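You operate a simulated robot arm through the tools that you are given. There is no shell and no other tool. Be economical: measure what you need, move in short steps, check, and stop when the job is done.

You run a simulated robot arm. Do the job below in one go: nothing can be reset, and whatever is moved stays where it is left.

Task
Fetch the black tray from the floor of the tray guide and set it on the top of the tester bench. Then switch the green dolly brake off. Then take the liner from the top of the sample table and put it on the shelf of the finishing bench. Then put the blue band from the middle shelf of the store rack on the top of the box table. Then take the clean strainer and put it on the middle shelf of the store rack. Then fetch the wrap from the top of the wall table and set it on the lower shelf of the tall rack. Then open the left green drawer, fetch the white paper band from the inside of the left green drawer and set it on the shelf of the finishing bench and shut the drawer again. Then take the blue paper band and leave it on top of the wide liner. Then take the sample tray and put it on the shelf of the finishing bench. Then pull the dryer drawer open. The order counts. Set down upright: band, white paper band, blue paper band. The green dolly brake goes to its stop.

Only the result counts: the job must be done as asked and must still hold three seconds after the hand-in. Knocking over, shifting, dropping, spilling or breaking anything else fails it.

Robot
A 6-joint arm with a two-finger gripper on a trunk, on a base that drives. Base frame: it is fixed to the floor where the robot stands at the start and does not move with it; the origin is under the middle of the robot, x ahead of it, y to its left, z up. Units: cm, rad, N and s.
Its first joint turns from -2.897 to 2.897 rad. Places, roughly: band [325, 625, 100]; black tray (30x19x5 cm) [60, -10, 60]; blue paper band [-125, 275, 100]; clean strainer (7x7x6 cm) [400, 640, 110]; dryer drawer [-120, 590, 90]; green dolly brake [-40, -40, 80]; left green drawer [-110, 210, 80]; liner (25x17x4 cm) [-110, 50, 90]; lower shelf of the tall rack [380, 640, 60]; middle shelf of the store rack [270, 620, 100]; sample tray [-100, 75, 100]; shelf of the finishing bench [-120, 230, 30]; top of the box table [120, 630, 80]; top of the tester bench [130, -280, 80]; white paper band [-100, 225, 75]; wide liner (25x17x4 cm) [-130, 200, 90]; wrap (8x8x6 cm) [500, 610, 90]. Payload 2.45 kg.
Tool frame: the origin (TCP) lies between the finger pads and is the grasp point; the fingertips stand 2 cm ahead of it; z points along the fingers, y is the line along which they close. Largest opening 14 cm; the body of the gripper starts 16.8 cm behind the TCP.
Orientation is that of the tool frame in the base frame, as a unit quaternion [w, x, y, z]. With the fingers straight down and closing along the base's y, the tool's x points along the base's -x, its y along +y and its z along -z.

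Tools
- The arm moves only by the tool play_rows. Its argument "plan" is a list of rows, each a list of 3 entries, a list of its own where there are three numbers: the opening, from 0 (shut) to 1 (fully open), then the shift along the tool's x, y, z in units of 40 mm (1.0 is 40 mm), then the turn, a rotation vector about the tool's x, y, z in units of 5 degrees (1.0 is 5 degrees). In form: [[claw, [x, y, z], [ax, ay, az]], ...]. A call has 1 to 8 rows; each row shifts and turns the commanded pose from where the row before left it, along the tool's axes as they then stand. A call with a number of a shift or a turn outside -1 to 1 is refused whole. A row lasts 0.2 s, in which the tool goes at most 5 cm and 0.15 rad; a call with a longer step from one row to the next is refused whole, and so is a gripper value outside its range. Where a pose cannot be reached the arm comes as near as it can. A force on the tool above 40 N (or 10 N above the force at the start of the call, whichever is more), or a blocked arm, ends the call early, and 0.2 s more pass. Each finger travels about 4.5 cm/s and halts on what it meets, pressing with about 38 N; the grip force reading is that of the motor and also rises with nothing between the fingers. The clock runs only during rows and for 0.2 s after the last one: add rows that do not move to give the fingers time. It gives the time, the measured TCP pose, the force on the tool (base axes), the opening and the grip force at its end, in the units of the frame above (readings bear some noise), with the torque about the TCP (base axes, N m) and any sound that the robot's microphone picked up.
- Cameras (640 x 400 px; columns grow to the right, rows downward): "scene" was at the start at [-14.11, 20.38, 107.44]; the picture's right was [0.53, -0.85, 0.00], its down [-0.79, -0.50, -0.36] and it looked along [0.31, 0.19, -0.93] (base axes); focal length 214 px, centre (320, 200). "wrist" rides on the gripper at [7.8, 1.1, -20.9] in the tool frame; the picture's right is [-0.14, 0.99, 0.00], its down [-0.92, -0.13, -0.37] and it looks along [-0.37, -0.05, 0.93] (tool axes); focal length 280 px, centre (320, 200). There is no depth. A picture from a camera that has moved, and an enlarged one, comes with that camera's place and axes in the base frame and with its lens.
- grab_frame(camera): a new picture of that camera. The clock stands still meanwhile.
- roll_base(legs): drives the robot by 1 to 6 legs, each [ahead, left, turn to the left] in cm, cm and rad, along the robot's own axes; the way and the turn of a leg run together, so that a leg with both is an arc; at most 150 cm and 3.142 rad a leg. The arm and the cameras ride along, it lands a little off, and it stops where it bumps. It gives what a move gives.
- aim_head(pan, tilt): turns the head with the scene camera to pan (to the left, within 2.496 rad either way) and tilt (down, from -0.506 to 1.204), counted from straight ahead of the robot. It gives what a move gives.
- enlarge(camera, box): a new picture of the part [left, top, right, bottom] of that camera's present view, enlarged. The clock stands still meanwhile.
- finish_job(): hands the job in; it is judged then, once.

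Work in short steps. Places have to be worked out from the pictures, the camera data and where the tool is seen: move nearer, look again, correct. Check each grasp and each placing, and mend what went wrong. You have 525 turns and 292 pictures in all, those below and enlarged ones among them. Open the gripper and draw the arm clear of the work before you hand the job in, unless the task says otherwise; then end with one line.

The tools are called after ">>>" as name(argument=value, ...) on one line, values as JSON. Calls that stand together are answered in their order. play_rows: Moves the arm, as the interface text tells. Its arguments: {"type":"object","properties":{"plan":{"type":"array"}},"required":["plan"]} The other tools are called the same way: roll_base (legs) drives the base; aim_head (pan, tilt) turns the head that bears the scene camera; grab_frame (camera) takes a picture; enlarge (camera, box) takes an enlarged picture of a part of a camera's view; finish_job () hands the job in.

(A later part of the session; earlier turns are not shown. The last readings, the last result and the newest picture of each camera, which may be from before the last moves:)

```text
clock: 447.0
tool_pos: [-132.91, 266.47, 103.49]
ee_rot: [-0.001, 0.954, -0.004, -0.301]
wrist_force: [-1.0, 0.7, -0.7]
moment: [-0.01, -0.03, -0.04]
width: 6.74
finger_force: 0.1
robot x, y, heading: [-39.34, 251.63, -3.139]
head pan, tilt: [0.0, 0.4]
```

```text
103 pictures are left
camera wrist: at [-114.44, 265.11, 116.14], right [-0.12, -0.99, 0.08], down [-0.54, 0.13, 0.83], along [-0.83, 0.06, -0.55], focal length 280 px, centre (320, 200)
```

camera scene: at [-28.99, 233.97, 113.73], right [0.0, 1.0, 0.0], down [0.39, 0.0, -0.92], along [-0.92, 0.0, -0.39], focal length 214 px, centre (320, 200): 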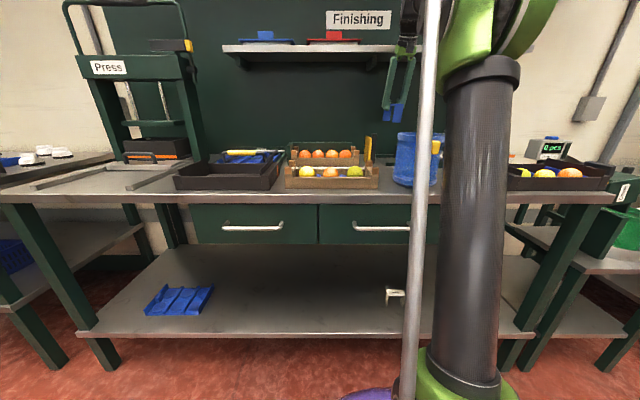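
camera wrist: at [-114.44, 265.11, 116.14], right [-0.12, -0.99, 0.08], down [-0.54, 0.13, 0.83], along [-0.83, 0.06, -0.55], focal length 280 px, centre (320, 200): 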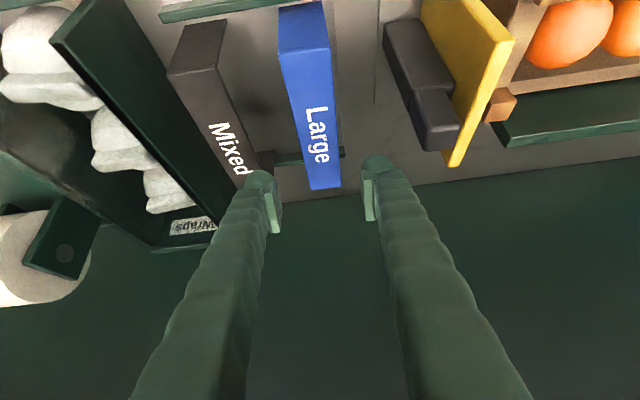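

It stands in place. I lower at 35° pitch and regrip.

>>> play_rows(plan=[[0.48, [0.45, 0, 0.645], [0, 0, 0]], [0.48, [0.44, 0, 0.63], [0, 0, 0]], [0.4, [0, 0, 0], [0, 0, 0]], [0.3, [0, 0, 0], [0, 0, 0]], [0.2, [0, 0, 0], [0, 0, 0]], [0.15, [0, 0, 0], [0, 0, 0]], [0.15, [0, 0, 0], [0, 0, 0]]])

>>> play_rows(plan=[[0.15, [-0.14, 0, -0.2], [0, 0, 0]], [0.15, [-0.3, 0, -0.41], [0, 0, 0]], [0.15, [-0.5, 0, -0.7], [0, 0, 0]], [0.15, [-0.574, 0, -0.819], [0, 0, 0]], [0.15, [-0.574, 0, -0.819], [0, 0, 0]], [0.15, [-0.574, 0, -0.819], [0, 0, 0]], [0.15, [-0.574, 0, -0.819], [0, 0, 0]]])

>>> grab_frame(camera="wrist")

```text
clock: 448.6
tool_pos: [-132.99, 266.37, 97.41]
ee_rot: [-0.001, 0.954, -0.004, -0.3]
wrist_force: [0.3, 0.8, -0.9]
moment: [-0.01, 0.03, 0.03]
width: 3.34
finger_force: 38.4
robot x, y, heading: [-39.18, 251.47, -3.136]
head pan, tilt: [0.0, 0.4]
```

```text
clock: 450.2
tool_pos: [-133.24, 266.37, 120.13]
ee_rot: [-0.001, 0.954, -0.004, -0.3]
wrist_force: [0.3, 0.3, 0.5]
moment: [-0.04, -0.02, -0.04]
width: 3.31
finger_force: 37.9
robot x, y, heading: [-38.56, 251.31, -3.139]
head pan, tilt: [0.0, 0.4]
```

```text
102 pictures are left
camera wrist: at [-114.73, 265.02, 132.83], right [-0.12, -0.99, 0.08], down [-0.54, 0.13, 0.83], along [-0.83, 0.06, -0.55], focal length 280 px, centre (320, 200)
```

wrist: 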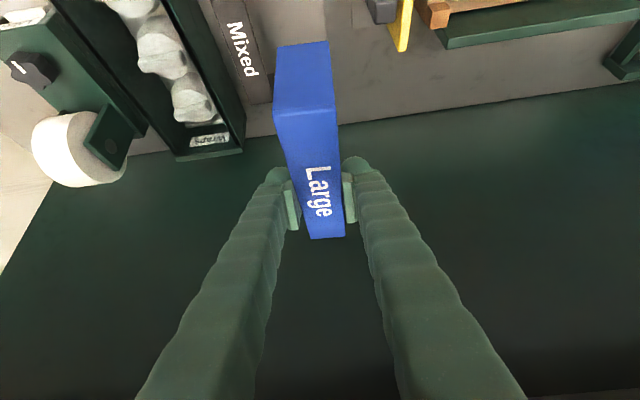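

Level and centred. I retract 14 cm to clear the wall shelf and drive left to the wide liner.

>>> play_rows(plan=[[0.15, [0.819, 0, -0.574], [0, 0, 0]], [0.15, [0.819, 0, -0.574], [0, 0, 0]], [0.15, [0.819, 0, -0.574], [0, 0, 0]], [0.15, [0.41, 0, -0.287], [0, 0, 0]]])

>>> roll_base(legs=[[0, 64, 0]])

>>> grab_frame(camera="wrist")

>>> grab_frame(camera="scene")

```text
clock: 451.2
tool_pos: [-119.01, 266.47, 119.72]
ee_rot: [-0.001, 0.954, -0.003, -0.3]
wrist_force: [0.7, 1.3, 0.2]
moment: [-0.04, -0.02, -0.01]
width: 3.32
finger_force: 37.8
robot x, y, heading: [-38.91, 251.26, -3.142]
head pan, tilt: [0.0, 0.4]
```

```text
clock: 454.9
tool_pos: [-118.58, 200.36, 119.74]
ee_rot: [0.0, 0.954, 0.001, -0.301]
wrist_force: [0.3, 0.2, -0.3]
moment: [0.02, -0.04, 0.04]
width: 3.31
finger_force: 38.1
robot x, y, heading: [-38.63, 186.25, -3.125]
head pan, tilt: [0.0, 0.4]
```

```text
101 pictures are left
camera wrist: at [-100.18, 199.09, 132.41], right [-0.11, -0.99, 0.08], down [-0.54, 0.13, 0.83], along [-0.83, 0.05, -0.55], focal length 280 px, centre (320, 200)
```

wrist: 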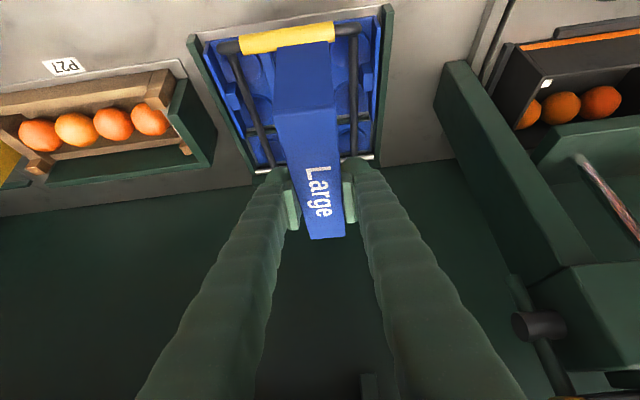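

```text
100 pictures are left
camera scene: at [-28.31, 168.85, 113.73], right [-0.01, 1.0, 0.0], down [0.39, 0.01, -0.92], along [-0.92, -0.01, -0.39], focal length 214 px, centre (320, 200)
```

scene: 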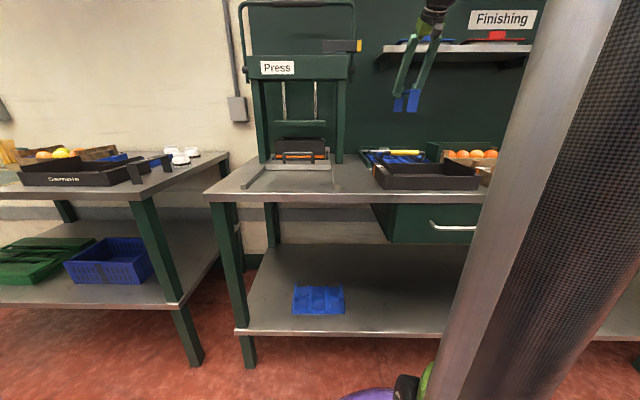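

Handle bars lie at y≈193.7 and 210.3, so the liner's centre is y≈202. I centre, extend to x≈−128.5 and lower to z≈104, then check.

>>> play_rows(plan=[[0.15, [-0.68, -0.14, 0.475], [0, 0, 0]], [0.15, [-0.68, -0.14, 0.475], [0, 0, 0]], [0.15, [-0.68, -0.13, 0.475], [0, 0, 0]], [0.15, [0.56, 0, 0.8], [0, 0, 0]], [0.15, [0.56, 0, 0.8], [0, 0, 0]], [0.15, [0.56, 0, 0.8], [0, 0, 0]], [0.15, [0.3, 0, 0.43], [0, 0, 0]]])

>>> grab_frame(camera="wrist")

>>> enlarge(camera="scene", box=[330, 60, 510, 200])

```text
clock: 456.5
tool_pos: [-128.61, 201.97, 105.98]
ee_rot: [0.0, 0.954, 0.001, -0.301]
wrist_force: [-0.3, 0.5, -0.4]
moment: [0.02, 0.02, 0.03]
width: 3.31
finger_force: 38.7
robot x, y, heading: [-38.41, 186.47, -3.132]
head pan, tilt: [0.0, 0.4]
```

```text
99 pictures are left
camera wrist: at [-110.13, 200.8, 118.72], right [-0.11, -0.99, 0.08], down [-0.54, 0.13, 0.83], along [-0.83, 0.05, -0.55], focal length 280 px, centre (320, 200)
```

wrist: 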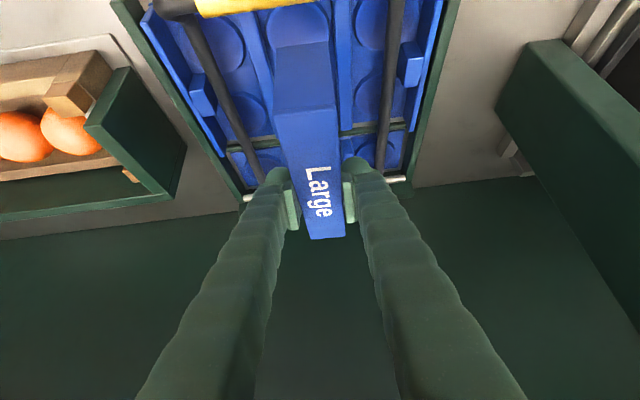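

```text
2.86 times, centred on (420, 130) of scene
camera zoom: at [-28.32, 168.85, 113.73], right [-0.01, 1.0, 0.0], down [0.39, 0.01, -0.92], along [-0.92, -0.01, -0.39], focal length 613 px, centre (34, 400)
```

zoom: 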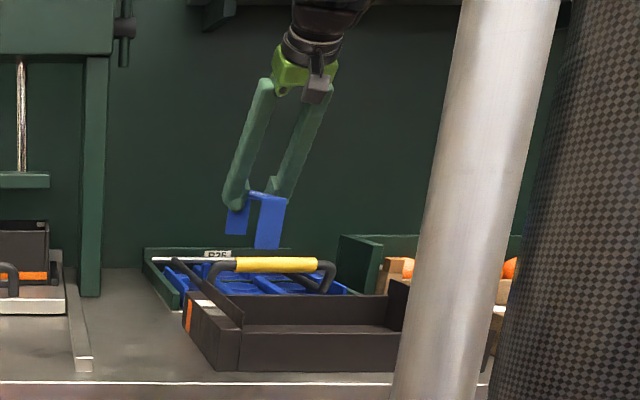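

Aligned between ribs and bars. I lower further, the last part in fine steps.

>>> play_rows(plan=[[0.15, [0.46, 0, 0.52], [0, 0, 0]], [0.15, [0.38, 0, 0.54], [0, 0, 0]], [0.15, [0.1, 0, 0.143], [0, 0, 0]]])

>>> enlarge(camera="scene", box=[360, 90, 480, 190])

```text
clock: 457.3
tool_pos: [-128.27, 201.77, 99.9]
ee_rot: [0.001, 0.954, 0.002, -0.301]
wrist_force: [-0.7, 0.7, -0.4]
moment: [-0.01, -0.02, 0.0]
width: 3.32
finger_force: 38.0
robot x, y, heading: [-38.34, 186.15, -3.126]
head pan, tilt: [0.0, 0.4]
```

```text
4.00 times, centred on (420, 140) of scene
camera zoom: at [-28.31, 168.85, 113.73], right [-0.01, 1.0, 0.0], down [0.39, 0.01, -0.92], along [-0.92, -0.01, -0.39], focal length 858 px, centre (-80, 440)
```

zoom: 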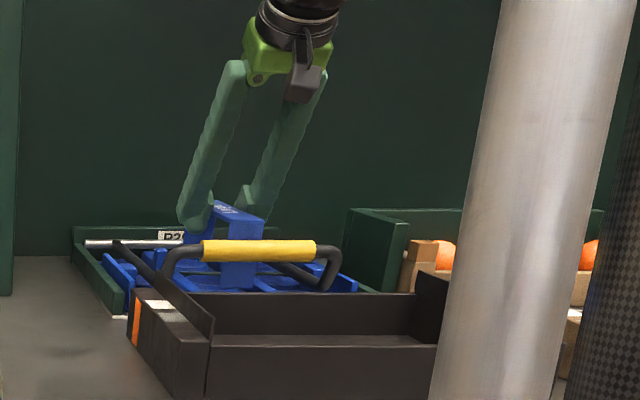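

The band is inside the handle's frame, nearly on the liner. Fine steps down until contact.

>>> play_rows(plan=[[0.15, [0.06, 0, 0.086], [0, 0, 0]], [0.15, [0.06, 0, 0.086], [0, 0, 0]], [0.15, [0.06, 0, 0.086], [0, 0, 0]], [0.15, [0.06, 0, 0.086], [0, 0, 0]]])

>>> grab_frame(camera="wrist")

```text
clock: 458.3
tool_pos: [-128.36, 201.94, 98.12]
ee_rot: [0.001, 0.954, 0.002, -0.3]
wrist_force: [0.1, 0.1, 0.5]
moment: [0.0, -0.02, 0.0]
width: 3.29
finger_force: 37.9
robot x, y, heading: [-38.54, 186.63, -3.127]
head pan, tilt: [0.0, 0.4]
```

```text
96 pictures are left
camera wrist: at [-109.85, 200.7, 110.8], right [-0.11, -0.99, 0.08], down [-0.54, 0.13, 0.83], along [-0.83, 0.05, -0.55], focal length 280 px, centre (320, 200)
```

wrist: 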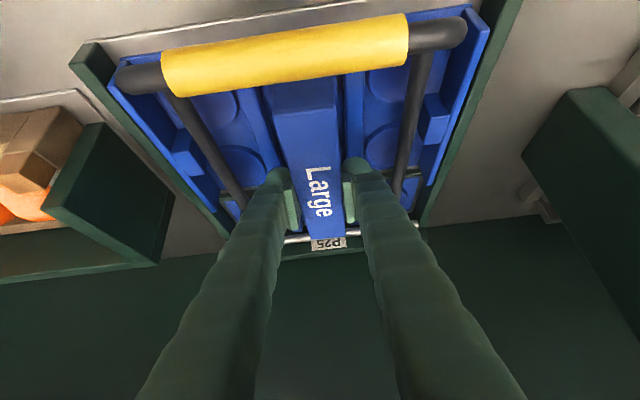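

>>> play_rows(plan=[[0.15, [0.05, 0, 0.07], [0, 0, 0]], [0.15, [0.05, 0, 0.07], [0, 0, 0]], [0.15, [0.05, 0, 0.07], [0, 0, 0]], [0.15, [0.05, 0, 0.07], [0, 0, 0]]])

```text
clock: 459.3
tool_pos: [-128.24, 201.77, 97.0]
ee_rot: [0.0, 0.953, 0.002, -0.301]
wrist_force: [-2.5, -7.3, 36.4]
moment: [-0.04, -0.46, -0.12]
width: 3.2
finger_force: 38.1
robot x, y, heading: [-38.82, 186.85, -3.133]
head pan, tilt: [0.0, 0.4]
```

Seated on the liner (36 N). I ease, open, and withdraw up along the tool axis.

>>> play_rows(plan=[[0.15, [-0.05, 0, -0.07], [0, 0, 0]], [0.35, [0, 0, 0], [0, 0, 0]], [0.42, [0, 0, 0], [0, 0, 0]], [0.42, [0, 0, 0], [0, 0, 0]], [0.42, [-0.14, 0, -0.2], [0, 0, 0]], [0.42, [-0.3, 0, -0.5], [0, 0, 0]], [0.42, [-0.2, 0, -0.9], [0, 0, 0]], [0.42, [0, 0, -1], [0, 0, 0]]])

>>> grab_frame(camera="wrist")

>>> enlarge(camera="scene", box=[360, 90, 480, 190])

```text
clock: 461.1
tool_pos: [-124.31, 201.83, 107.13]
ee_rot: [0.0, 0.954, 0.002, -0.3]
wrist_force: [-0.3, 0.1, 1.6]
moment: [-0.01, -0.05, -0.02]
width: 5.87
finger_force: 0.0
robot x, y, heading: [-38.35, 186.22, -3.13]
head pan, tilt: [0.0, 0.4]
```

```text
95 pictures are left
camera wrist: at [-105.89, 200.7, 119.75], right [-0.11, -0.99, 0.08], down [-0.54, 0.13, 0.83], along [-0.83, 0.05, -0.55], focal length 280 px, centre (320, 200)
```

wrist: 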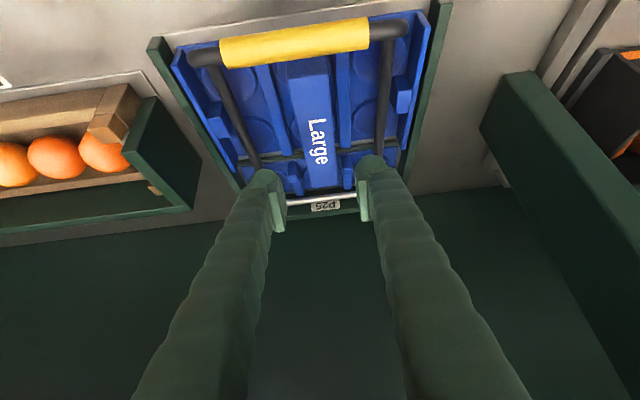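

```text
4.00 times, centred on (420, 140) of scene
camera zoom: at [-28.33, 168.85, 113.73], right [-0.01, 1.0, 0.0], down [0.39, 0.01, -0.92], along [-0.92, -0.01, -0.39], focal length 858 px, centre (-80, 440)
```

zoom: 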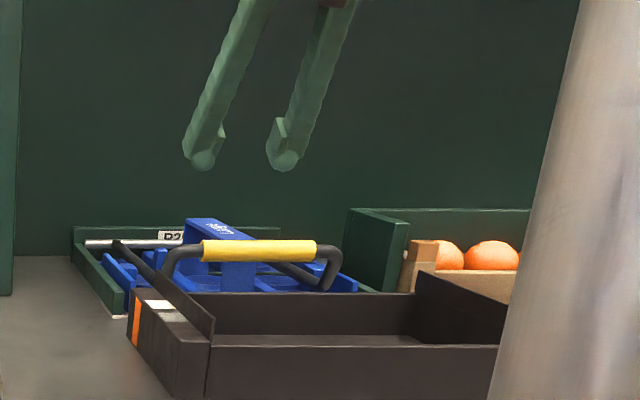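

>>> enlarge(camera="wrist", box=[200, 0, 420, 220])

>>> enlarge(camera="scene", box=[375, 135, 445, 175])

```text
1.82 times, centred on (310, 110) of wrist
camera zoom: at [-105.89, 200.7, 119.75], right [-0.11, -0.99, 0.08], down [-0.54, 0.13, 0.83], along [-0.83, 0.05, -0.55], focal length 510 px, centre (338, 364)
```

zoom: 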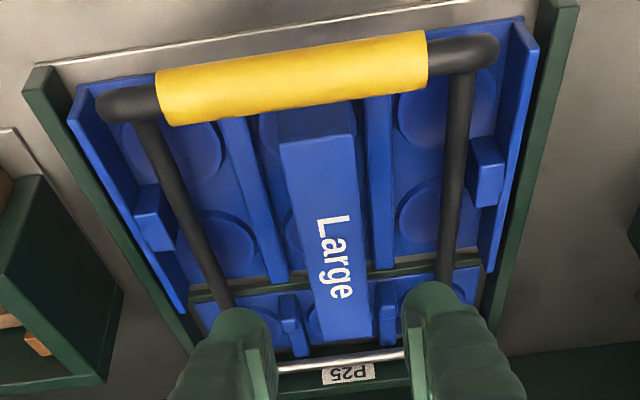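

```text
9.14 times, centred on (410, 155) of scene
camera zoom: at [-28.33, 168.85, 113.73], right [-0.01, 1.0, 0.0], down [0.39, 0.01, -0.92], along [-0.92, -0.01, -0.39], focal length 1961 px, centre (-503, 611)
```

zoom: 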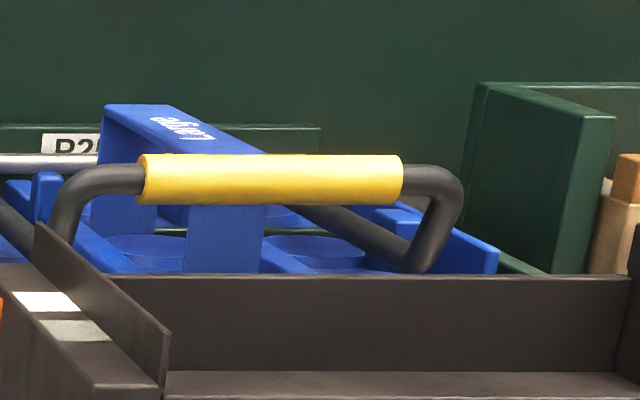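

The band stands level on the wide liner (x −120.4…−136.6). Now the sample tray: I retract, back off and drive left to the sample table.

>>> play_rows(plan=[[0.4, [0, 0, -1], [0, 0, 0]], [0.4, [0.3, 0, -0.9], [0, 0, 0]], [0.4, [0.5, 0, -0.8], [0, 0, 0]], [0.4, [0.5, 0, -0.8], [0, 0, 0]], [0.4, [0.5, 0, -0.8], [0, 0, 0]], [0.4, [0.5, 0, -0.8], [0, 0, 0]], [0.4, [0.5, 0, -0.8], [0, 0, 0]]])

>>> roll_base(legs=[[-15, 0, 0], [0, 118, 0]])

>>> grab_frame(camera="scene")

>>> grab_frame(camera="wrist")

```text
clock: 462.7
tool_pos: [-101.55, 202.06, 120.12]
ee_rot: [0.001, 0.954, 0.003, -0.301]
wrist_force: [0.8, -0.8, -0.3]
moment: [0.01, -0.04, 0.02]
width: 5.61
finger_force: 0.0
robot x, y, heading: [-38.75, 186.15, -3.13]
head pan, tilt: [0.0, 0.4]
```

```text
clock: 469.7
tool_pos: [-86.61, 84.56, 120.18]
ee_rot: [-0.005, 0.953, -0.017, -0.301]
wrist_force: [-0.3, -0.3, 1.0]
moment: [0.02, 0.02, 0.0]
width: 5.58
finger_force: 0.1
robot x, y, heading: [-24.22, 66.74, 3.12]
head pan, tilt: [0.0, 0.4]
```

```text
91 pictures are left
camera scene: at [-14.67, 48.62, 113.73], right [0.03, 1.0, 0.0], down [0.39, -0.01, -0.92], along [-0.92, 0.02, -0.39], focal length 214 px, centre (320, 200)
```

scene: 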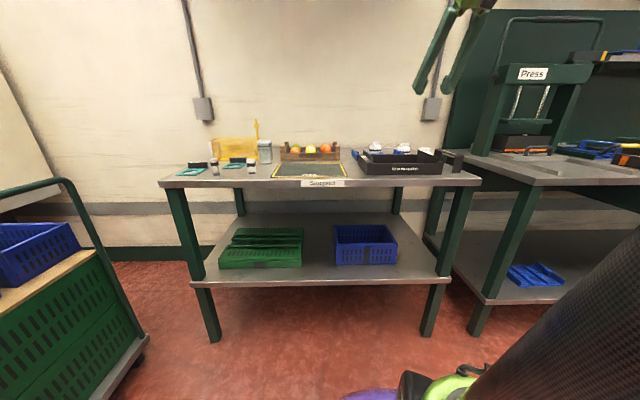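

```text
90 pictures are left
camera wrist: at [-68.12, 82.8, 132.84], right [-0.15, -0.99, 0.08], down [-0.54, 0.15, 0.83], along [-0.83, 0.08, -0.55], focal length 280 px, centre (320, 200)
```

wrist: 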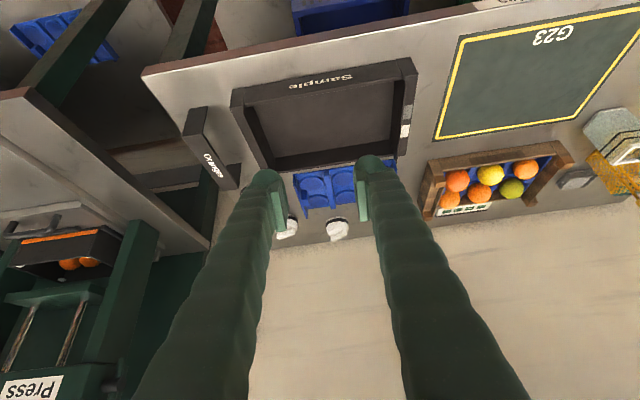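

The sample tray spans y 70–97, x −92…−111. I'll pinch its −y end wall with the pitched tool. I sidestep and look closer.

>>> roll_base(legs=[[0, 14, 0.035]])

>>> play_rows(plan=[[0.5, [-0.8, 0, 0.56], [0, 0, 0]], [0.5, [-0.3, 0, 0.9], [0, 0, 0]], [0.5, [-0.3, 0, 0.9], [0, 0, 0]], [0.5, [0, 0, 0.8], [0, 0, 0]]])

>>> grab_frame(camera="wrist")

```text
clock: 471.1
tool_pos: [-87.15, 68.3, 120.19]
ee_rot: [0.0, 0.954, 0.0, -0.301]
wrist_force: [-0.1, -1.0, 0.1]
moment: [0.04, 0.0, 0.02]
width: 5.62
finger_force: 0.0
robot x, y, heading: [-24.09, 52.38, -3.129]
head pan, tilt: [0.0, 0.4]
```

```text
clock: 472.1
tool_pos: [-98.96, 68.02, 112.82]
ee_rot: [0.0, 0.954, -0.001, -0.301]
wrist_force: [-0.6, -0.7, 0.0]
moment: [0.01, 0.01, -0.02]
width: 6.97
finger_force: 0.0
robot x, y, heading: [-24.07, 52.16, -3.135]
head pan, tilt: [0.0, 0.4]
```

```text
89 pictures are left
camera wrist: at [-80.49, 66.88, 125.61], right [-0.11, -0.99, 0.08], down [-0.54, 0.13, 0.83], along [-0.83, 0.05, -0.55], focal length 280 px, centre (320, 200)
```

wrist: 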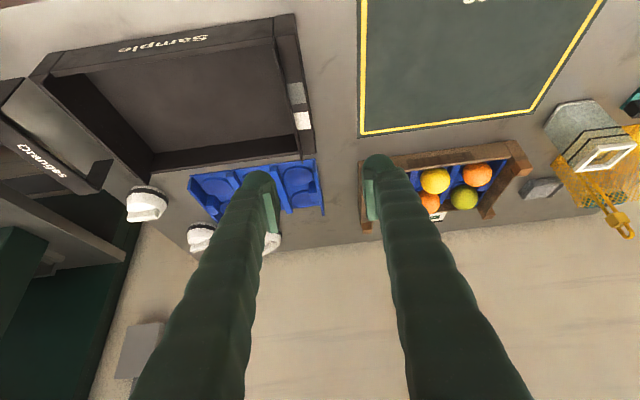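

Wall centre ≈ (−101, 70.8), top ≈ z 95.5. I descend around it and check.

>>> play_rows(plan=[[0.5, [0.47, -0.175, 0.88], [0, 0, 0]], [0.5, [0.47, -0.175, 0.88], [0, 0, 0]], [0.5, [0.47, -0.175, 0.88], [0, 0, 0]], [0.5, [0.4, -0.175, 0.7], [0, 0, 0]]])

>>> grab_frame(camera="wrist")

```text
clock: 473.1
tool_pos: [-100.6, 70.97, 97.85]
ee_rot: [0.0, 0.954, 0.0, -0.3]
wrist_force: [0.2, 0.5, -0.9]
moment: [0.02, 0.01, 0.02]
width: 7.0
finger_force: 0.0
robot x, y, heading: [-24.37, 52.67, -3.132]
head pan, tilt: [0.0, 0.4]
```

```text
88 pictures are left
camera wrist: at [-82.13, 69.7, 110.63], right [-0.11, -0.99, 0.08], down [-0.54, 0.13, 0.83], along [-0.83, 0.05, -0.55], focal length 280 px, centre (320, 200)
```

wrist: 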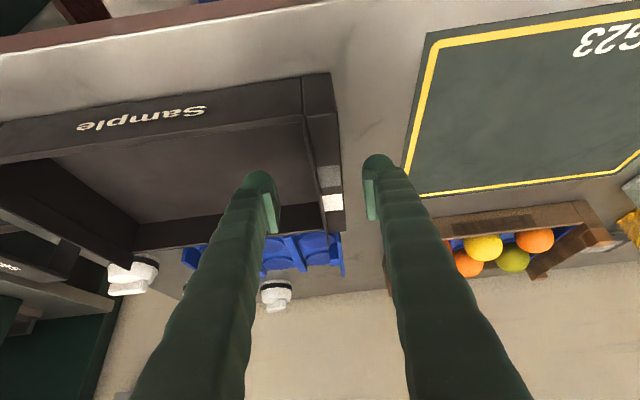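

I shift 0.6 cm, lower 4.8 cm and close on the wall.

>>> play_rows(plan=[[0.5, [0.345, 0.08, 0.49], [0, 0, 0]], [0.5, [0.3, 0.07, 0.43], [0, 0, 0]], [0.35, [0, 0, 0], [0, 0, 0]], [0.25, [0, 0, 0], [0, 0, 0]], [0.1, [0, 0, 0], [0, 0, 0]], [0, [0, 0, 0], [0, 0, 0]], [0, [0, 0, 0], [0, 0, 0]], [0, [0, 0, 0], [0, 0, 0]]])

>>> grab_frame(camera="wrist")

```text
clock: 474.9
tool_pos: [-100.78, 70.41, 93.58]
ee_rot: [0.001, 0.954, 0.0, -0.3]
wrist_force: [-0.1, 0.7, -0.5]
moment: [-0.03, 0.02, 0.0]
width: 2.28
finger_force: 37.6
robot x, y, heading: [-24.53, 51.91, -3.133]
head pan, tilt: [0.0, 0.4]
```

```text
87 pictures are left
camera wrist: at [-82.33, 69.12, 106.19], right [-0.11, -0.99, 0.08], down [-0.54, 0.13, 0.83], along [-0.83, 0.05, -0.55], focal length 280 px, centre (320, 200)
```

wrist: 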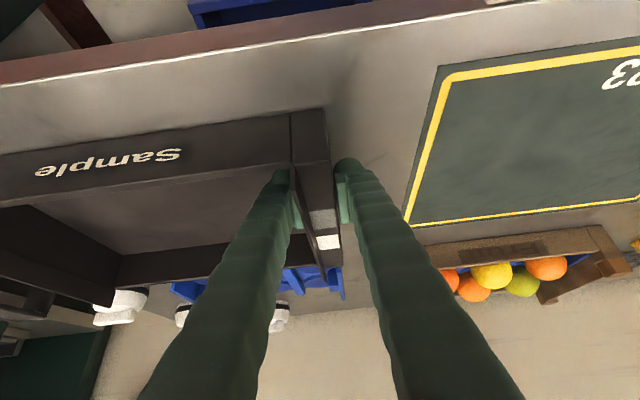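

Gripped. I lift straight up.

>>> play_rows(plan=[[0, [-0.14, 0, -0.2], [0, 0, 0]], [0, [-0.28, 0, -0.4], [0, 0, 0]], [0, [-0.4, 0, -0.57], [0, 0, 0]], [0, [-0.574, 0, -0.819], [0, 0, 0]], [0, [-0.574, 0, -0.819], [0, 0, 0]], [0, [-0.574, 0, -0.819], [0, 0, 0]]])

>>> grab_frame(camera="scene")

```text
clock: 476.2
tool_pos: [-101.0, 70.44, 111.37]
ee_rot: [0.0, 0.954, 0.001, -0.301]
wrist_force: [-0.4, 0.1, -1.1]
moment: [-0.17, -0.08, 0.02]
width: 2.27
finger_force: 37.3
robot x, y, heading: [-24.48, 52.13, -3.13]
head pan, tilt: [0.0, 0.4]
```

```text
86 pictures are left
camera scene: at [-14.21, 34.73, 113.73], right [-0.01, 1.0, 0.0], down [0.39, 0.0, -0.92], along [-0.92, -0.01, -0.39], focal length 214 px, centre (320, 200)
```

scene: 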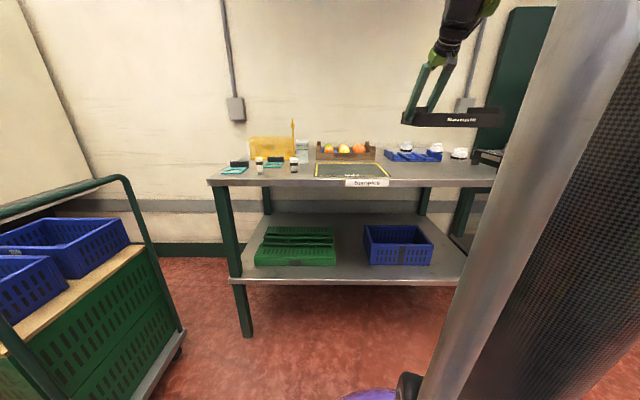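

The tray hangs level. I retract a bit and drive to the finishing bench.

>>> play_rows(plan=[[0, [0.819, 0, -0.574], [0, 0, 0]], [0, [0.819, 0, -0.574], [0, 0, 0]], [0, [0.819, 0, -0.574], [0, 0, 0]]])

>>> roll_base(legs=[[-22, 0, 0], [0, -131, 0]])

>>> grab_frame(camera="wrist")

```text
clock: 477.1
tool_pos: [-88.88, 70.46, 111.07]
ee_rot: [0.0, 0.954, -0.001, -0.301]
wrist_force: [0.0, 0.3, -1.0]
moment: [-0.19, -0.09, 0.03]
width: 2.28
finger_force: 38.4
robot x, y, heading: [-23.98, 52.48, -3.135]
head pan, tilt: [0.0, 0.4]
```

```text
clock: 484.9
tool_pos: [-67.9, 199.52, 111.19]
ee_rot: [0.001, 0.954, 0.003, -0.3]
wrist_force: [-0.5, 0.3, -0.5]
moment: [-0.17, -0.01, -0.04]
width: 2.27
finger_force: 37.8
robot x, y, heading: [-3.02, 181.33, -3.129]
head pan, tilt: [0.0, 0.4]
```

```text
85 pictures are left
camera wrist: at [-49.44, 198.29, 123.78], right [-0.11, -0.99, 0.08], down [-0.54, 0.13, 0.83], along [-0.83, 0.05, -0.55], focal length 280 px, centre (320, 200)
```

wrist: 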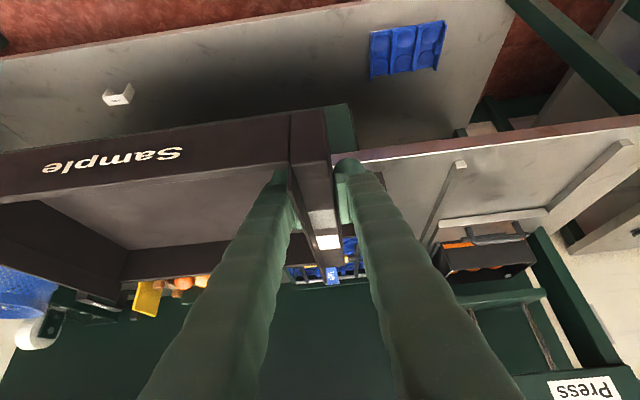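

I lower the tray in front of the bench, clear of the handles.

>>> play_rows(plan=[[0, [0.574, 0, 0.819], [0, 0, 0]], [0, [0.574, 0, 0.819], [0, 0, 0]], [0, [0.574, 0, 0.819], [0, 0, 0]], [0, [0.574, 0, 0.819], [0, 0, 0]], [0, [0.574, 0, 0.819], [0, 0, 0]], [0, [0.574, 0, 0.819], [0, 0, 0]], [0, [0.574, 0, 0.819], [0, 0, 0]], [0, [0.574, 0, 0.819], [0, 0, 0]]])

>>> play_rows(plan=[[0, [0.574, 0, 0.819], [0, 0, 0]], [0, [0.574, 0, 0.819], [0, 0, 0]], [0, [0.574, 0, 0.819], [0, 0, 0]], [0, [0.574, 0, 0.819], [0, 0, 0]], [0, [0.574, 0, 0.819], [0, 0, 0]], [0, [0.3, 0, 0.43], [0, 0, 0]]])

>>> play_rows(plan=[[0, [-0.65, 0, 0.78], [0, 0, 0]], [0, [-0.65, 0, 0.78], [0, 0, 0]], [0, [-0.65, 0, 0.78], [0, 0, 0]], [0, [-0.65, 0, 0.78], [0, 0, 0]], [0, [-0.65, 0, 0.78], [0, 0, 0]], [0, [-0.7, 0, 0.7], [0, 0, 0]]])

>>> grab_frame(camera="wrist")

```text
clock: 486.6
tool_pos: [-67.87, 199.33, 79.27]
ee_rot: [0.001, 0.954, 0.003, -0.301]
wrist_force: [0.1, -0.2, -1.3]
moment: [-0.18, -0.04, 0.01]
width: 2.26
finger_force: 38.5
robot x, y, heading: [-3.2, 181.38, -3.128]
head pan, tilt: [0.0, 0.4]
```

```text
clock: 488.1
tool_pos: [-67.78, 199.74, 57.01]
ee_rot: [0.0, 0.954, 0.002, -0.301]
wrist_force: [-0.8, 1.2, -1.3]
moment: [-0.17, -0.04, -0.01]
width: 2.25
finger_force: 38.1
robot x, y, heading: [-2.96, 181.53, -3.123]
head pan, tilt: [0.0, 0.4]
```

```text
clock: 489.4
tool_pos: [-91.26, 199.08, 50.49]
ee_rot: [0.0, 0.954, 0.002, -0.3]
wrist_force: [0.6, -0.3, -0.7]
moment: [-0.2, -0.06, -0.01]
width: 2.24
finger_force: 38.0
robot x, y, heading: [-3.25, 181.59, -3.134]
head pan, tilt: [0.0, 0.4]
```

```text
84 pictures are left
camera wrist: at [-72.71, 197.95, 63.18], right [-0.11, -0.99, 0.08], down [-0.54, 0.13, 0.83], along [-0.83, 0.05, -0.55], focal length 280 px, centre (320, 200)
```

wrist: 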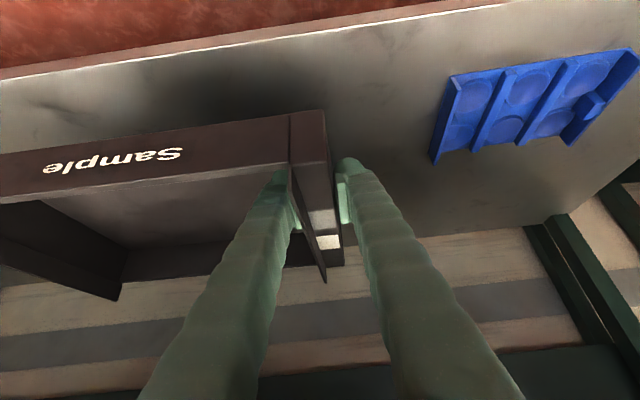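

Over the shelf beside the liner. I extend further, drive 5 cm ahead, and lower.

>>> play_rows(plan=[[0, [-0.5, 0, 0.85], [0, 0, 0]], [0, [-0.5, 0, 0.85], [0, 0, 0]], [0, [0.1, 0, 0.9], [0, 0, 0]]])

>>> roll_base(legs=[[5, 0, 0]])

>>> grab_frame(camera="wrist")

```text
clock: 490.2
tool_pos: [-100.39, 199.31, 44.42]
ee_rot: [0.001, 0.954, 0.003, -0.299]
wrist_force: [0.5, -0.7, -1.3]
moment: [-0.2, -0.04, -0.03]
width: 2.26
finger_force: 38.2
robot x, y, heading: [-3.36, 181.49, -3.127]
head pan, tilt: [0.0, 0.4]
```

```text
clock: 491.3
tool_pos: [-104.85, 199.18, 44.34]
ee_rot: [0.0, 0.954, 0.001, -0.3]
wrist_force: [-0.1, 0.2, -1.5]
moment: [-0.18, -0.06, 0.01]
width: 2.3
finger_force: 38.0
robot x, y, heading: [-7.42, 181.68, -3.124]
head pan, tilt: [0.0, 0.4]
stopped in leg 1: the robot was blocked; the commanded pose is now the measured one
```

```text
83 pictures are left
camera wrist: at [-86.39, 198.06, 57.02], right [-0.11, -0.99, 0.08], down [-0.54, 0.13, 0.83], along [-0.83, 0.05, -0.55], focal length 280 px, centre (320, 200)
```

wrist: 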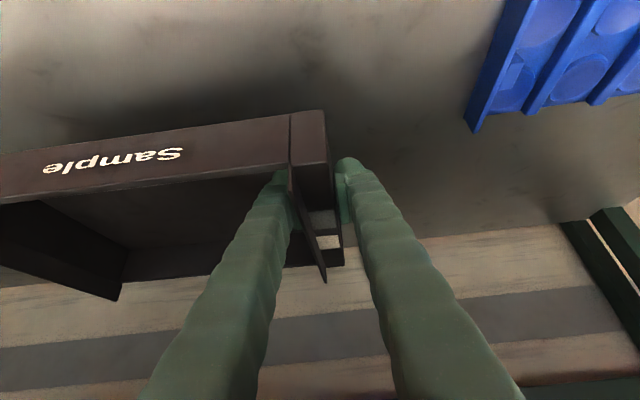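

Blocked at the end: the wrist likely touches the drawer handle. I back 2 cm (still over the shelf) and lower.

>>> roll_base(legs=[[-2.5, 0, 0]])

>>> play_rows(plan=[[0, [0.4, 0, 0.57], [0, 0, 0]], [0, [0.4, 0, 0.57], [0, 0, 0]], [0, [0.3, 0, 0.43], [0, 0, 0]], [0, [0.2, 0, 0.29], [0, 0, 0]]])

>>> grab_frame(camera="wrist")

```text
clock: 492.1
tool_pos: [-102.33, 199.16, 44.32]
ee_rot: [0.001, 0.954, 0.003, -0.3]
wrist_force: [-0.3, -0.3, -1.2]
moment: [-0.15, -0.07, -0.02]
width: 2.27
finger_force: 38.0
robot x, y, heading: [-5.34, 181.38, -3.132]
head pan, tilt: [0.0, 0.4]
```

```text
clock: 493.1
tool_pos: [-102.41, 199.17, 35.36]
ee_rot: [0.0, 0.954, 0.002, -0.3]
wrist_force: [0.2, 0.2, -1.3]
moment: [-0.15, -0.04, 0.03]
width: 2.28
finger_force: 38.2
robot x, y, heading: [-5.48, 181.47, -3.125]
head pan, tilt: [0.0, 0.4]
```

```text
82 pictures are left
camera wrist: at [-83.86, 198.03, 48.01], right [-0.11, -0.99, 0.08], down [-0.54, 0.13, 0.83], along [-0.83, 0.05, -0.55], focal length 280 px, centre (320, 200)
```

wrist: 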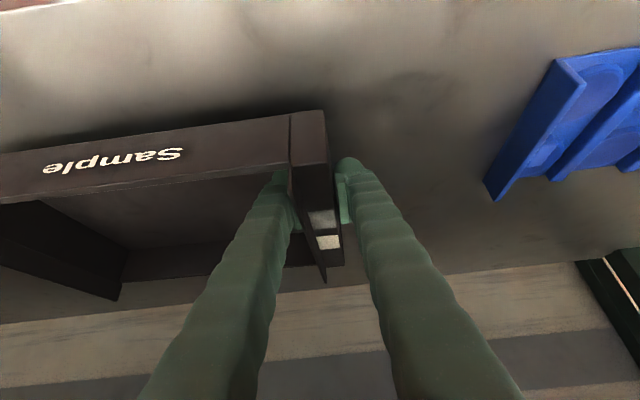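

Fine steps down until contact.

>>> play_rows(plan=[[0, [0.2, 0, 0.28], [0, 0, 0]], [0, [0.1, 0, 0.14], [0, 0, 0]], [0, [0.07, 0, 0.1], [0, 0, 0]], [0, [0.07, 0, 0.1], [0, 0, 0]], [0, [0.07, 0, 0.1], [0, 0, 0]]])

```text
clock: 494.3
tool_pos: [-102.31, 199.19, 31.65]
ee_rot: [0.0, 0.954, 0.002, -0.3]
wrist_force: [-0.8, -0.6, 0.5]
moment: [0.27, 0.16, 0.21]
width: 2.28
finger_force: 37.6
robot x, y, heading: [-5.52, 181.6, -3.123]
head pan, tilt: [0.0, 0.4]
```

>>> play_rows(plan=[[0, [0.05, 0, 0.07], [0, 0, 0]], [0, [0.05, 0, 0.07], [0, 0, 0]], [0, [0.05, 0, 0.07], [0, 0, 0]]])

```text
clock: 495.1
tool_pos: [-102.25, 199.13, 30.89]
ee_rot: [0.001, 0.953, 0.003, -0.302]
wrist_force: [-3.6, -1.4, 39.0]
moment: [0.23, 0.29, 0.38]
width: 2.28
finger_force: 37.9
robot x, y, heading: [-5.26, 181.58, -3.129]
head pan, tilt: [0.0, 0.4]
```

Seated (39 N). I release and withdraw along the tool axis.

>>> play_rows(plan=[[0, [-0.05, 0, -0.07], [0, 0, 0]], [0.25, [0, 0, 0], [0, 0, 0]], [0.32, [0, 0, 0], [0, 0, 0]], [0.32, [0, 0, 0], [0, 0, 0]], [0.32, [-0.3, 0, -0.43], [0, 0, 0]], [0.32, [-0.4, 0, -0.57], [0, 0, 0]], [0.32, [0, 0, -1], [0, 0, 0]], [0.32, [0, 0, -1], [0, 0, 0]]])

>>> grab_frame(camera="wrist")

```text
clock: 496.9
tool_pos: [-97.77, 199.09, 42.56]
ee_rot: [0.001, 0.954, 0.002, -0.301]
wrist_force: [-0.2, -0.2, 0.2]
moment: [0.01, -0.05, 0.0]
width: 4.49
finger_force: 0.1
robot x, y, heading: [-5.47, 181.61, -3.127]
head pan, tilt: [0.0, 0.4]
```

```text
81 pictures are left
camera wrist: at [-79.36, 197.9, 55.2], right [-0.11, -0.99, 0.08], down [-0.54, 0.13, 0.83], along [-0.83, 0.05, -0.55], focal length 280 px, centre (320, 200)
```

wrist: 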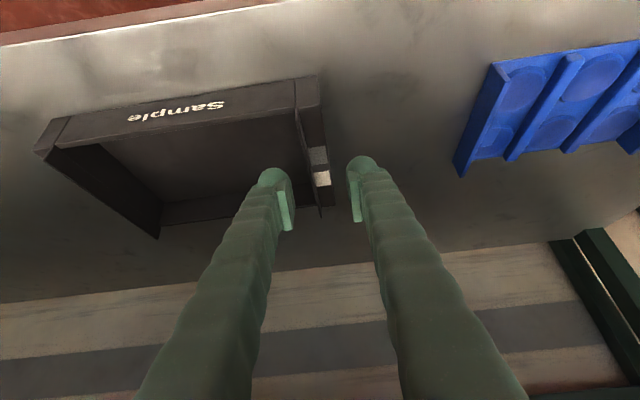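

The sample tray is on the shelf. I retract the arm back and up, and check the drawer and bench from the scene camera.

>>> play_rows(plan=[[0.3, [0, 0, -1], [0, 0, 0]], [0.3, [0, 0, -1], [0, 0, 0]], [0.3, [0, 0, -1], [0, 0, 0]], [0.3, [0.3, 0, -0.9], [0, 0, 0]], [0.3, [0.3, 0, -0.9], [0, 0, 0]], [0.3, [0.3, 0, -0.9], [0, 0, 0]], [0.3, [0.2, 0, -0.9], [0, 0, 0]]])

>>> play_rows(plan=[[0.3, [0, 0, -0.9], [0, 1, 0]], [0.3, [0, 0, -0.9], [0, 1, 0]], [0.3, [0, 0, -0.9], [0, 1, 0]], [0.3, [0, 0, -0.9], [0, 1, 0]], [0.3, [0, 0, -0.9], [0, 1, 0]], [0.3, [0, 0, -0.9], [0, 1, 0]], [0.3, [0, 0, -0.9], [0, 1, 0]]])

>>> grab_frame(camera="scene")

```text
clock: 498.5
tool_pos: [-79.18, 199.35, 61.52]
ee_rot: [0.001, 0.954, 0.003, -0.3]
wrist_force: [-0.7, 0.2, -0.9]
moment: [0.0, 0.0, 0.02]
width: 4.21
finger_force: 0.1
robot x, y, heading: [-5.59, 181.48, -3.13]
head pan, tilt: [0.0, 0.4]
```

```text
clock: 500.1
tool_pos: [-70.63, 199.36, 85.24]
ee_rot: [0.0, 1.0, 0.002, 0.001]
wrist_force: [-0.1, 0.6, 0.2]
moment: [0.02, 0.0, -0.03]
width: 4.2
finger_force: 0.1
robot x, y, heading: [-5.37, 181.81, -3.126]
head pan, tilt: [0.0, 0.4]
```

```text
80 pictures are left
camera scene: at [4.69, 164.07, 113.73], right [-0.01, 1.0, 0.0], down [0.39, 0.01, -0.92], along [-0.92, -0.01, -0.39], focal length 214 px, centre (320, 200)
```

scene: 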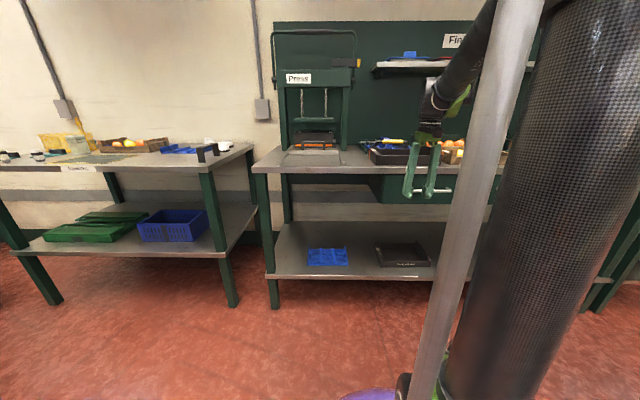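

All good; drawer shut, items in place. Last: the dryer drawer. I raise the arm and drive along the aisle toward it.

>>> play_rows(plan=[[0.3, [0, 0, -1], [0, 0, 0]], [0.3, [0, 0, -1], [0, 0, 0]], [0.3, [0, 0, -1], [0, 0, 0]], [0.3, [0, 0, -1], [0, 0, 0]]])

>>> roll_base(legs=[[8, -120, -0.015], [0, -120, 0]])

```text
clock: 501.1
tool_pos: [-70.34, 199.35, 101.1]
ee_rot: [0.0, 1.0, 0.002, 0.001]
wrist_force: [-1.1, -0.8, 0.0]
moment: [0.0, -0.04, 0.02]
width: 4.2
finger_force: 0.1
robot x, y, heading: [-5.46, 181.6, -3.128]
head pan, tilt: [0.0, 0.4]
```

```text
clock: 513.1
tool_pos: [-83.5, 440.78, 100.99]
ee_rot: [0.001, 1.0, 0.018, 0.001]
wrist_force: [1.3, 0.2, 0.5]
moment: [-0.02, -0.02, 0.01]
width: 4.21
finger_force: 0.0
robot x, y, heading: [-18.12, 425.09, -3.096]
head pan, tilt: [0.0, 0.4]
```

>>> roll_base(legs=[[-10, -60, -0.045], [0, -80, 0]])

>>> grab_frame(camera="scene")

```text
clock: 520.5
tool_pos: [-74.11, 586.51, 101.06]
ee_rot: [0.0, 1.0, -0.004, 0.001]
wrist_force: [-1.1, -0.2, 0.2]
moment: [0.0, 0.02, 0.03]
width: 4.19
finger_force: 0.1
robot x, y, heading: [-9.41, 567.8, -3.146]
head pan, tilt: [0.0, 0.4]
```

```text
79 pictures are left
camera scene: at [0.43, 550.19, 113.73], right [0.0, 1.0, 0.0], down [0.39, 0.0, -0.92], along [-0.92, 0.0, -0.39], focal length 214 px, centre (320, 200)
```

scene: 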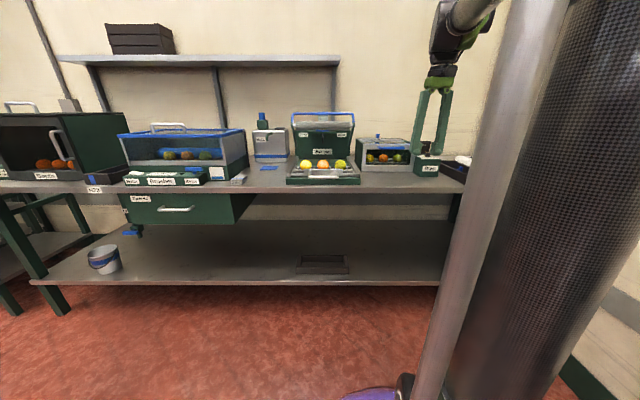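

The dryer should be the small box around pixel (391, 155). I zoom.

>>> enlarge(camera="scene", box=[270, 100, 470, 210])

```text
3.20 times, centred on (370, 155) of scene
camera zoom: at [0.43, 550.19, 113.73], right [0.0, 1.0, 0.0], down [0.39, 0.0, -0.92], along [-0.92, 0.0, -0.39], focal length 686 px, centre (160, 344)
```

zoom: 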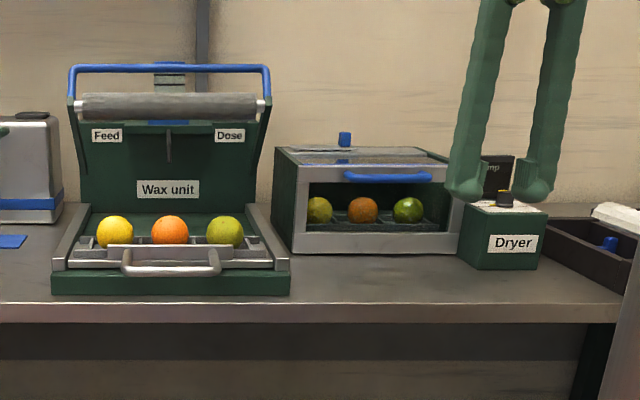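

The dryer has a blue horizontal handle bar on its drawer front. I view it with the wrist camera.

>>> grab_frame(camera="wrist")

```text
77 pictures are left
camera wrist: at [-66.23, 585.2, 122.0], right [-0.15, -0.99, 0.0], down [-0.92, 0.14, 0.37], along [-0.36, 0.05, -0.93], focal length 280 px, centre (320, 200)
```

wrist: 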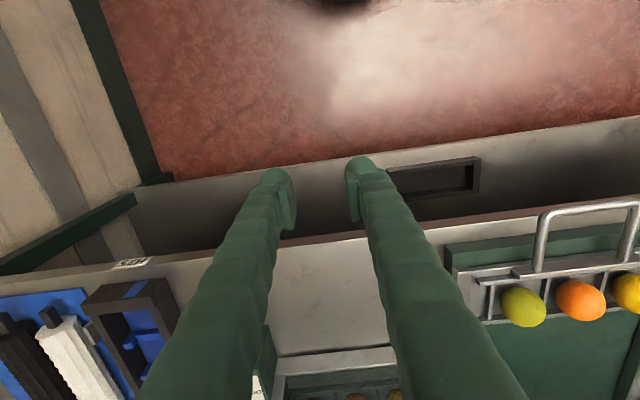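

The dryer front is near x≈−100, the bar near z≈97. As with the other drawer, I'll hook the bar with a vertical tool closing along x: raise and rotate.

>>> play_rows(plan=[[0.3, [0, 0, -0.7], [0, 0, 1]], [0.3, [0, 0, -0.7], [0, 0, 1]], [0.3, [0, 0, -0.7], [0, 0, 1]], [0.3, [0, 0, -0.7], [0, 0, 1]], [0.3, [0, 0, 0], [0, 0, 1]], [0.3, [0, 0, 0], [0, 0, 1]], [0.3, [0, 0, 0], [0, 0, 1]], [0.3, [0, 0, 0], [0, 0, 1]]])

>>> play_rows(plan=[[0.3, [0, 0, 0], [0, 0, 1]], [0.3, [0, 0, 0], [0, 0, 1]], [0.3, [0, 0, 0], [0, 0, 1]], [0.3, [0, 0, 0], [0, 0, 1]], [0.3, [0, 0, 0], [0, 0, 1]], [0.3, [0, 0, 0], [0, 0, 1]], [0.3, [0, 0, 0], [0, 0, 1]], [0.3, [0, 0, 0], [0, 0, 1]]])

>>> play_rows(plan=[[0.3, [0, 0, 0], [0, 0, 1]], [0.3, [0, 0, 0], [0, 0, 0.9]], [0.3, [0, 1, 0], [0, 0, 0]], [0.3, [0, 1, 0], [0, 0, 0]]])

>>> grab_frame(camera="wrist")

```text
clock: 522.3
tool_pos: [-74.0, 586.34, 112.27]
ee_rot: [0.0, 0.938, -0.348, 0.0]
wrist_force: [0.5, 0.1, -0.1]
moment: [0.02, 0.0, 0.02]
width: 4.19
finger_force: 0.0
robot x, y, heading: [-9.69, 568.04, -3.142]
head pan, tilt: [0.0, 0.4]
```

```text
clock: 524.1
tool_pos: [-74.07, 586.58, 112.24]
ee_rot: [0.0, 0.763, -0.646, 0.0]
wrist_force: [0.0, 0.1, 0.9]
moment: [0.0, 0.03, 0.04]
width: 4.21
finger_force: 0.1
robot x, y, heading: [-9.51, 567.93, -3.138]
head pan, tilt: [0.0, 0.4]
```

```text
clock: 525.1
tool_pos: [-82.03, 586.44, 112.37]
ee_rot: [0.0, -0.707, 0.708, 0.0]
wrist_force: [0.8, 0.4, -0.1]
moment: [0.04, 0.09, -0.01]
width: 4.24
finger_force: 0.0
robot x, y, heading: [-9.58, 567.84, -3.144]
head pan, tilt: [0.0, 0.4]
```

```text
76 pictures are left
camera wrist: at [-83.12, 578.54, 133.36], right [-0.99, 0.14, 0.0], down [0.13, 0.92, 0.37], along [0.05, 0.37, -0.93], focal length 280 px, centre (320, 200)
```

wrist: 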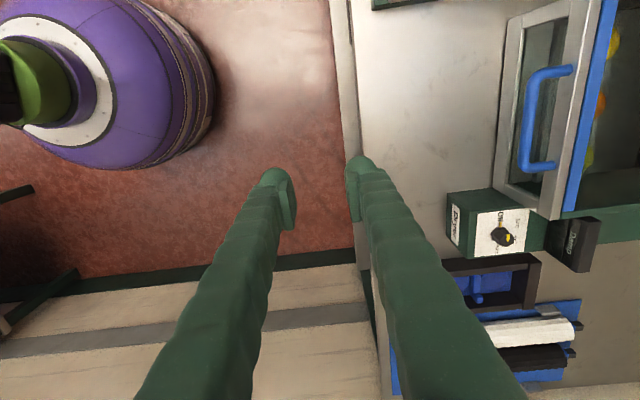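

Handle bar: x≈−109.2, y 581–592, z≈96, standing ≈3–4 cm off the front. I drive 25 cm closer and position above it with a 2.3 cm opening.

>>> roll_base(legs=[[25, 0, 0]])

>>> play_rows(plan=[[0.165, [0, 0.5, 0.3], [0, 0, 0]], [0.165, [0, 0, 0.6], [0, 0, 0]], [0.165, [0, 0, 0.4], [0, 0, 0]]])

>>> enlarge(camera="wrist", box=[230, 40, 430, 240])

```text
clock: 526.9
tool_pos: [-107.34, 586.16, 112.47]
ee_rot: [0.0, 0.708, -0.707, 0.001]
wrist_force: [0.5, 0.4, -0.6]
moment: [-0.02, -0.02, 0.0]
width: 4.24
finger_force: 0.0
robot x, y, heading: [-34.85, 567.53, -3.135]
head pan, tilt: [0.0, 0.4]
```

```text
clock: 527.7
tool_pos: [-109.3, 586.34, 107.14]
ee_rot: [-0.001, 0.708, -0.707, 0.0]
wrist_force: [0.1, 0.3, -0.6]
moment: [-0.01, -0.02, 0.04]
width: 2.36
finger_force: 0.0
robot x, y, heading: [-34.89, 567.41, -3.141]
head pan, tilt: [0.0, 0.4]
```

```text
2.00 times, centred on (330, 140) of wrist
camera zoom: at [-110.35, 578.45, 128.15], right [-0.99, 0.14, 0.0], down [0.13, 0.92, 0.37], along [0.05, 0.37, -0.93], focal length 561 px, centre (300, 320)
```

zoom: 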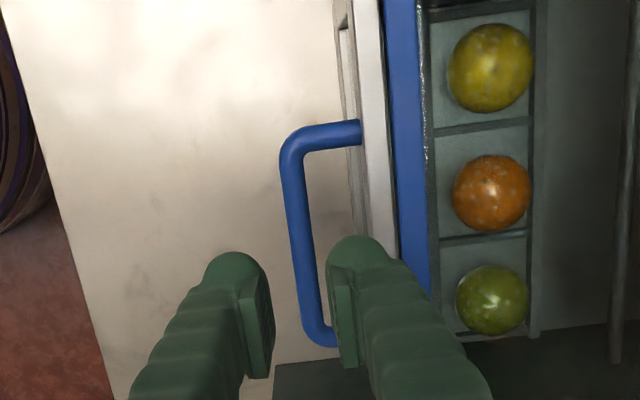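

Well aligned. I lower to z≈96 with the bar between the fingers.

>>> play_rows(plan=[[0.165, [0, 0.05, 0.7], [0, 0, 0]], [0.165, [0, 0, 0.7], [0, 0, 0]], [0.165, [0, 0, 0.7], [0, 0, 0]], [0.165, [0, 0, 0.7], [0, 0, 0]]])

>>> enlarge(camera="wrist", box=[230, 40, 430, 240])

```text
clock: 528.7
tool_pos: [-109.32, 586.17, 96.11]
ee_rot: [-0.001, 0.708, -0.706, 0.001]
wrist_force: [-0.1, 0.5, 0.2]
moment: [-0.02, 0.0, 0.03]
width: 2.31
finger_force: 0.1
robot x, y, heading: [-34.29, 567.66, -3.14]
head pan, tilt: [0.0, 0.4]
```

```text
2.00 times, centred on (330, 140) of wrist
camera zoom: at [-110.4, 578.16, 117.02], right [-0.99, 0.14, 0.0], down [0.13, 0.92, 0.37], along [0.05, 0.37, -0.93], focal length 561 px, centre (300, 320)
```

zoom: 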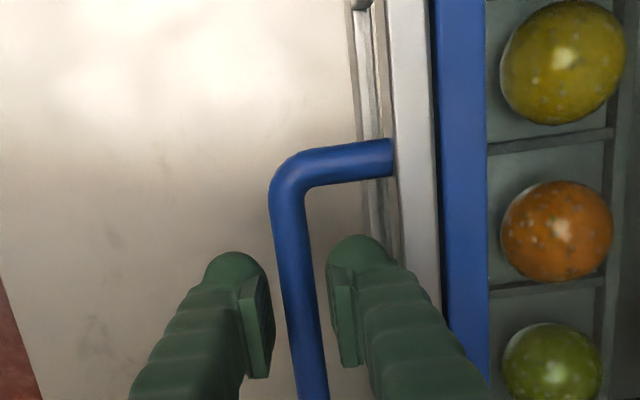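

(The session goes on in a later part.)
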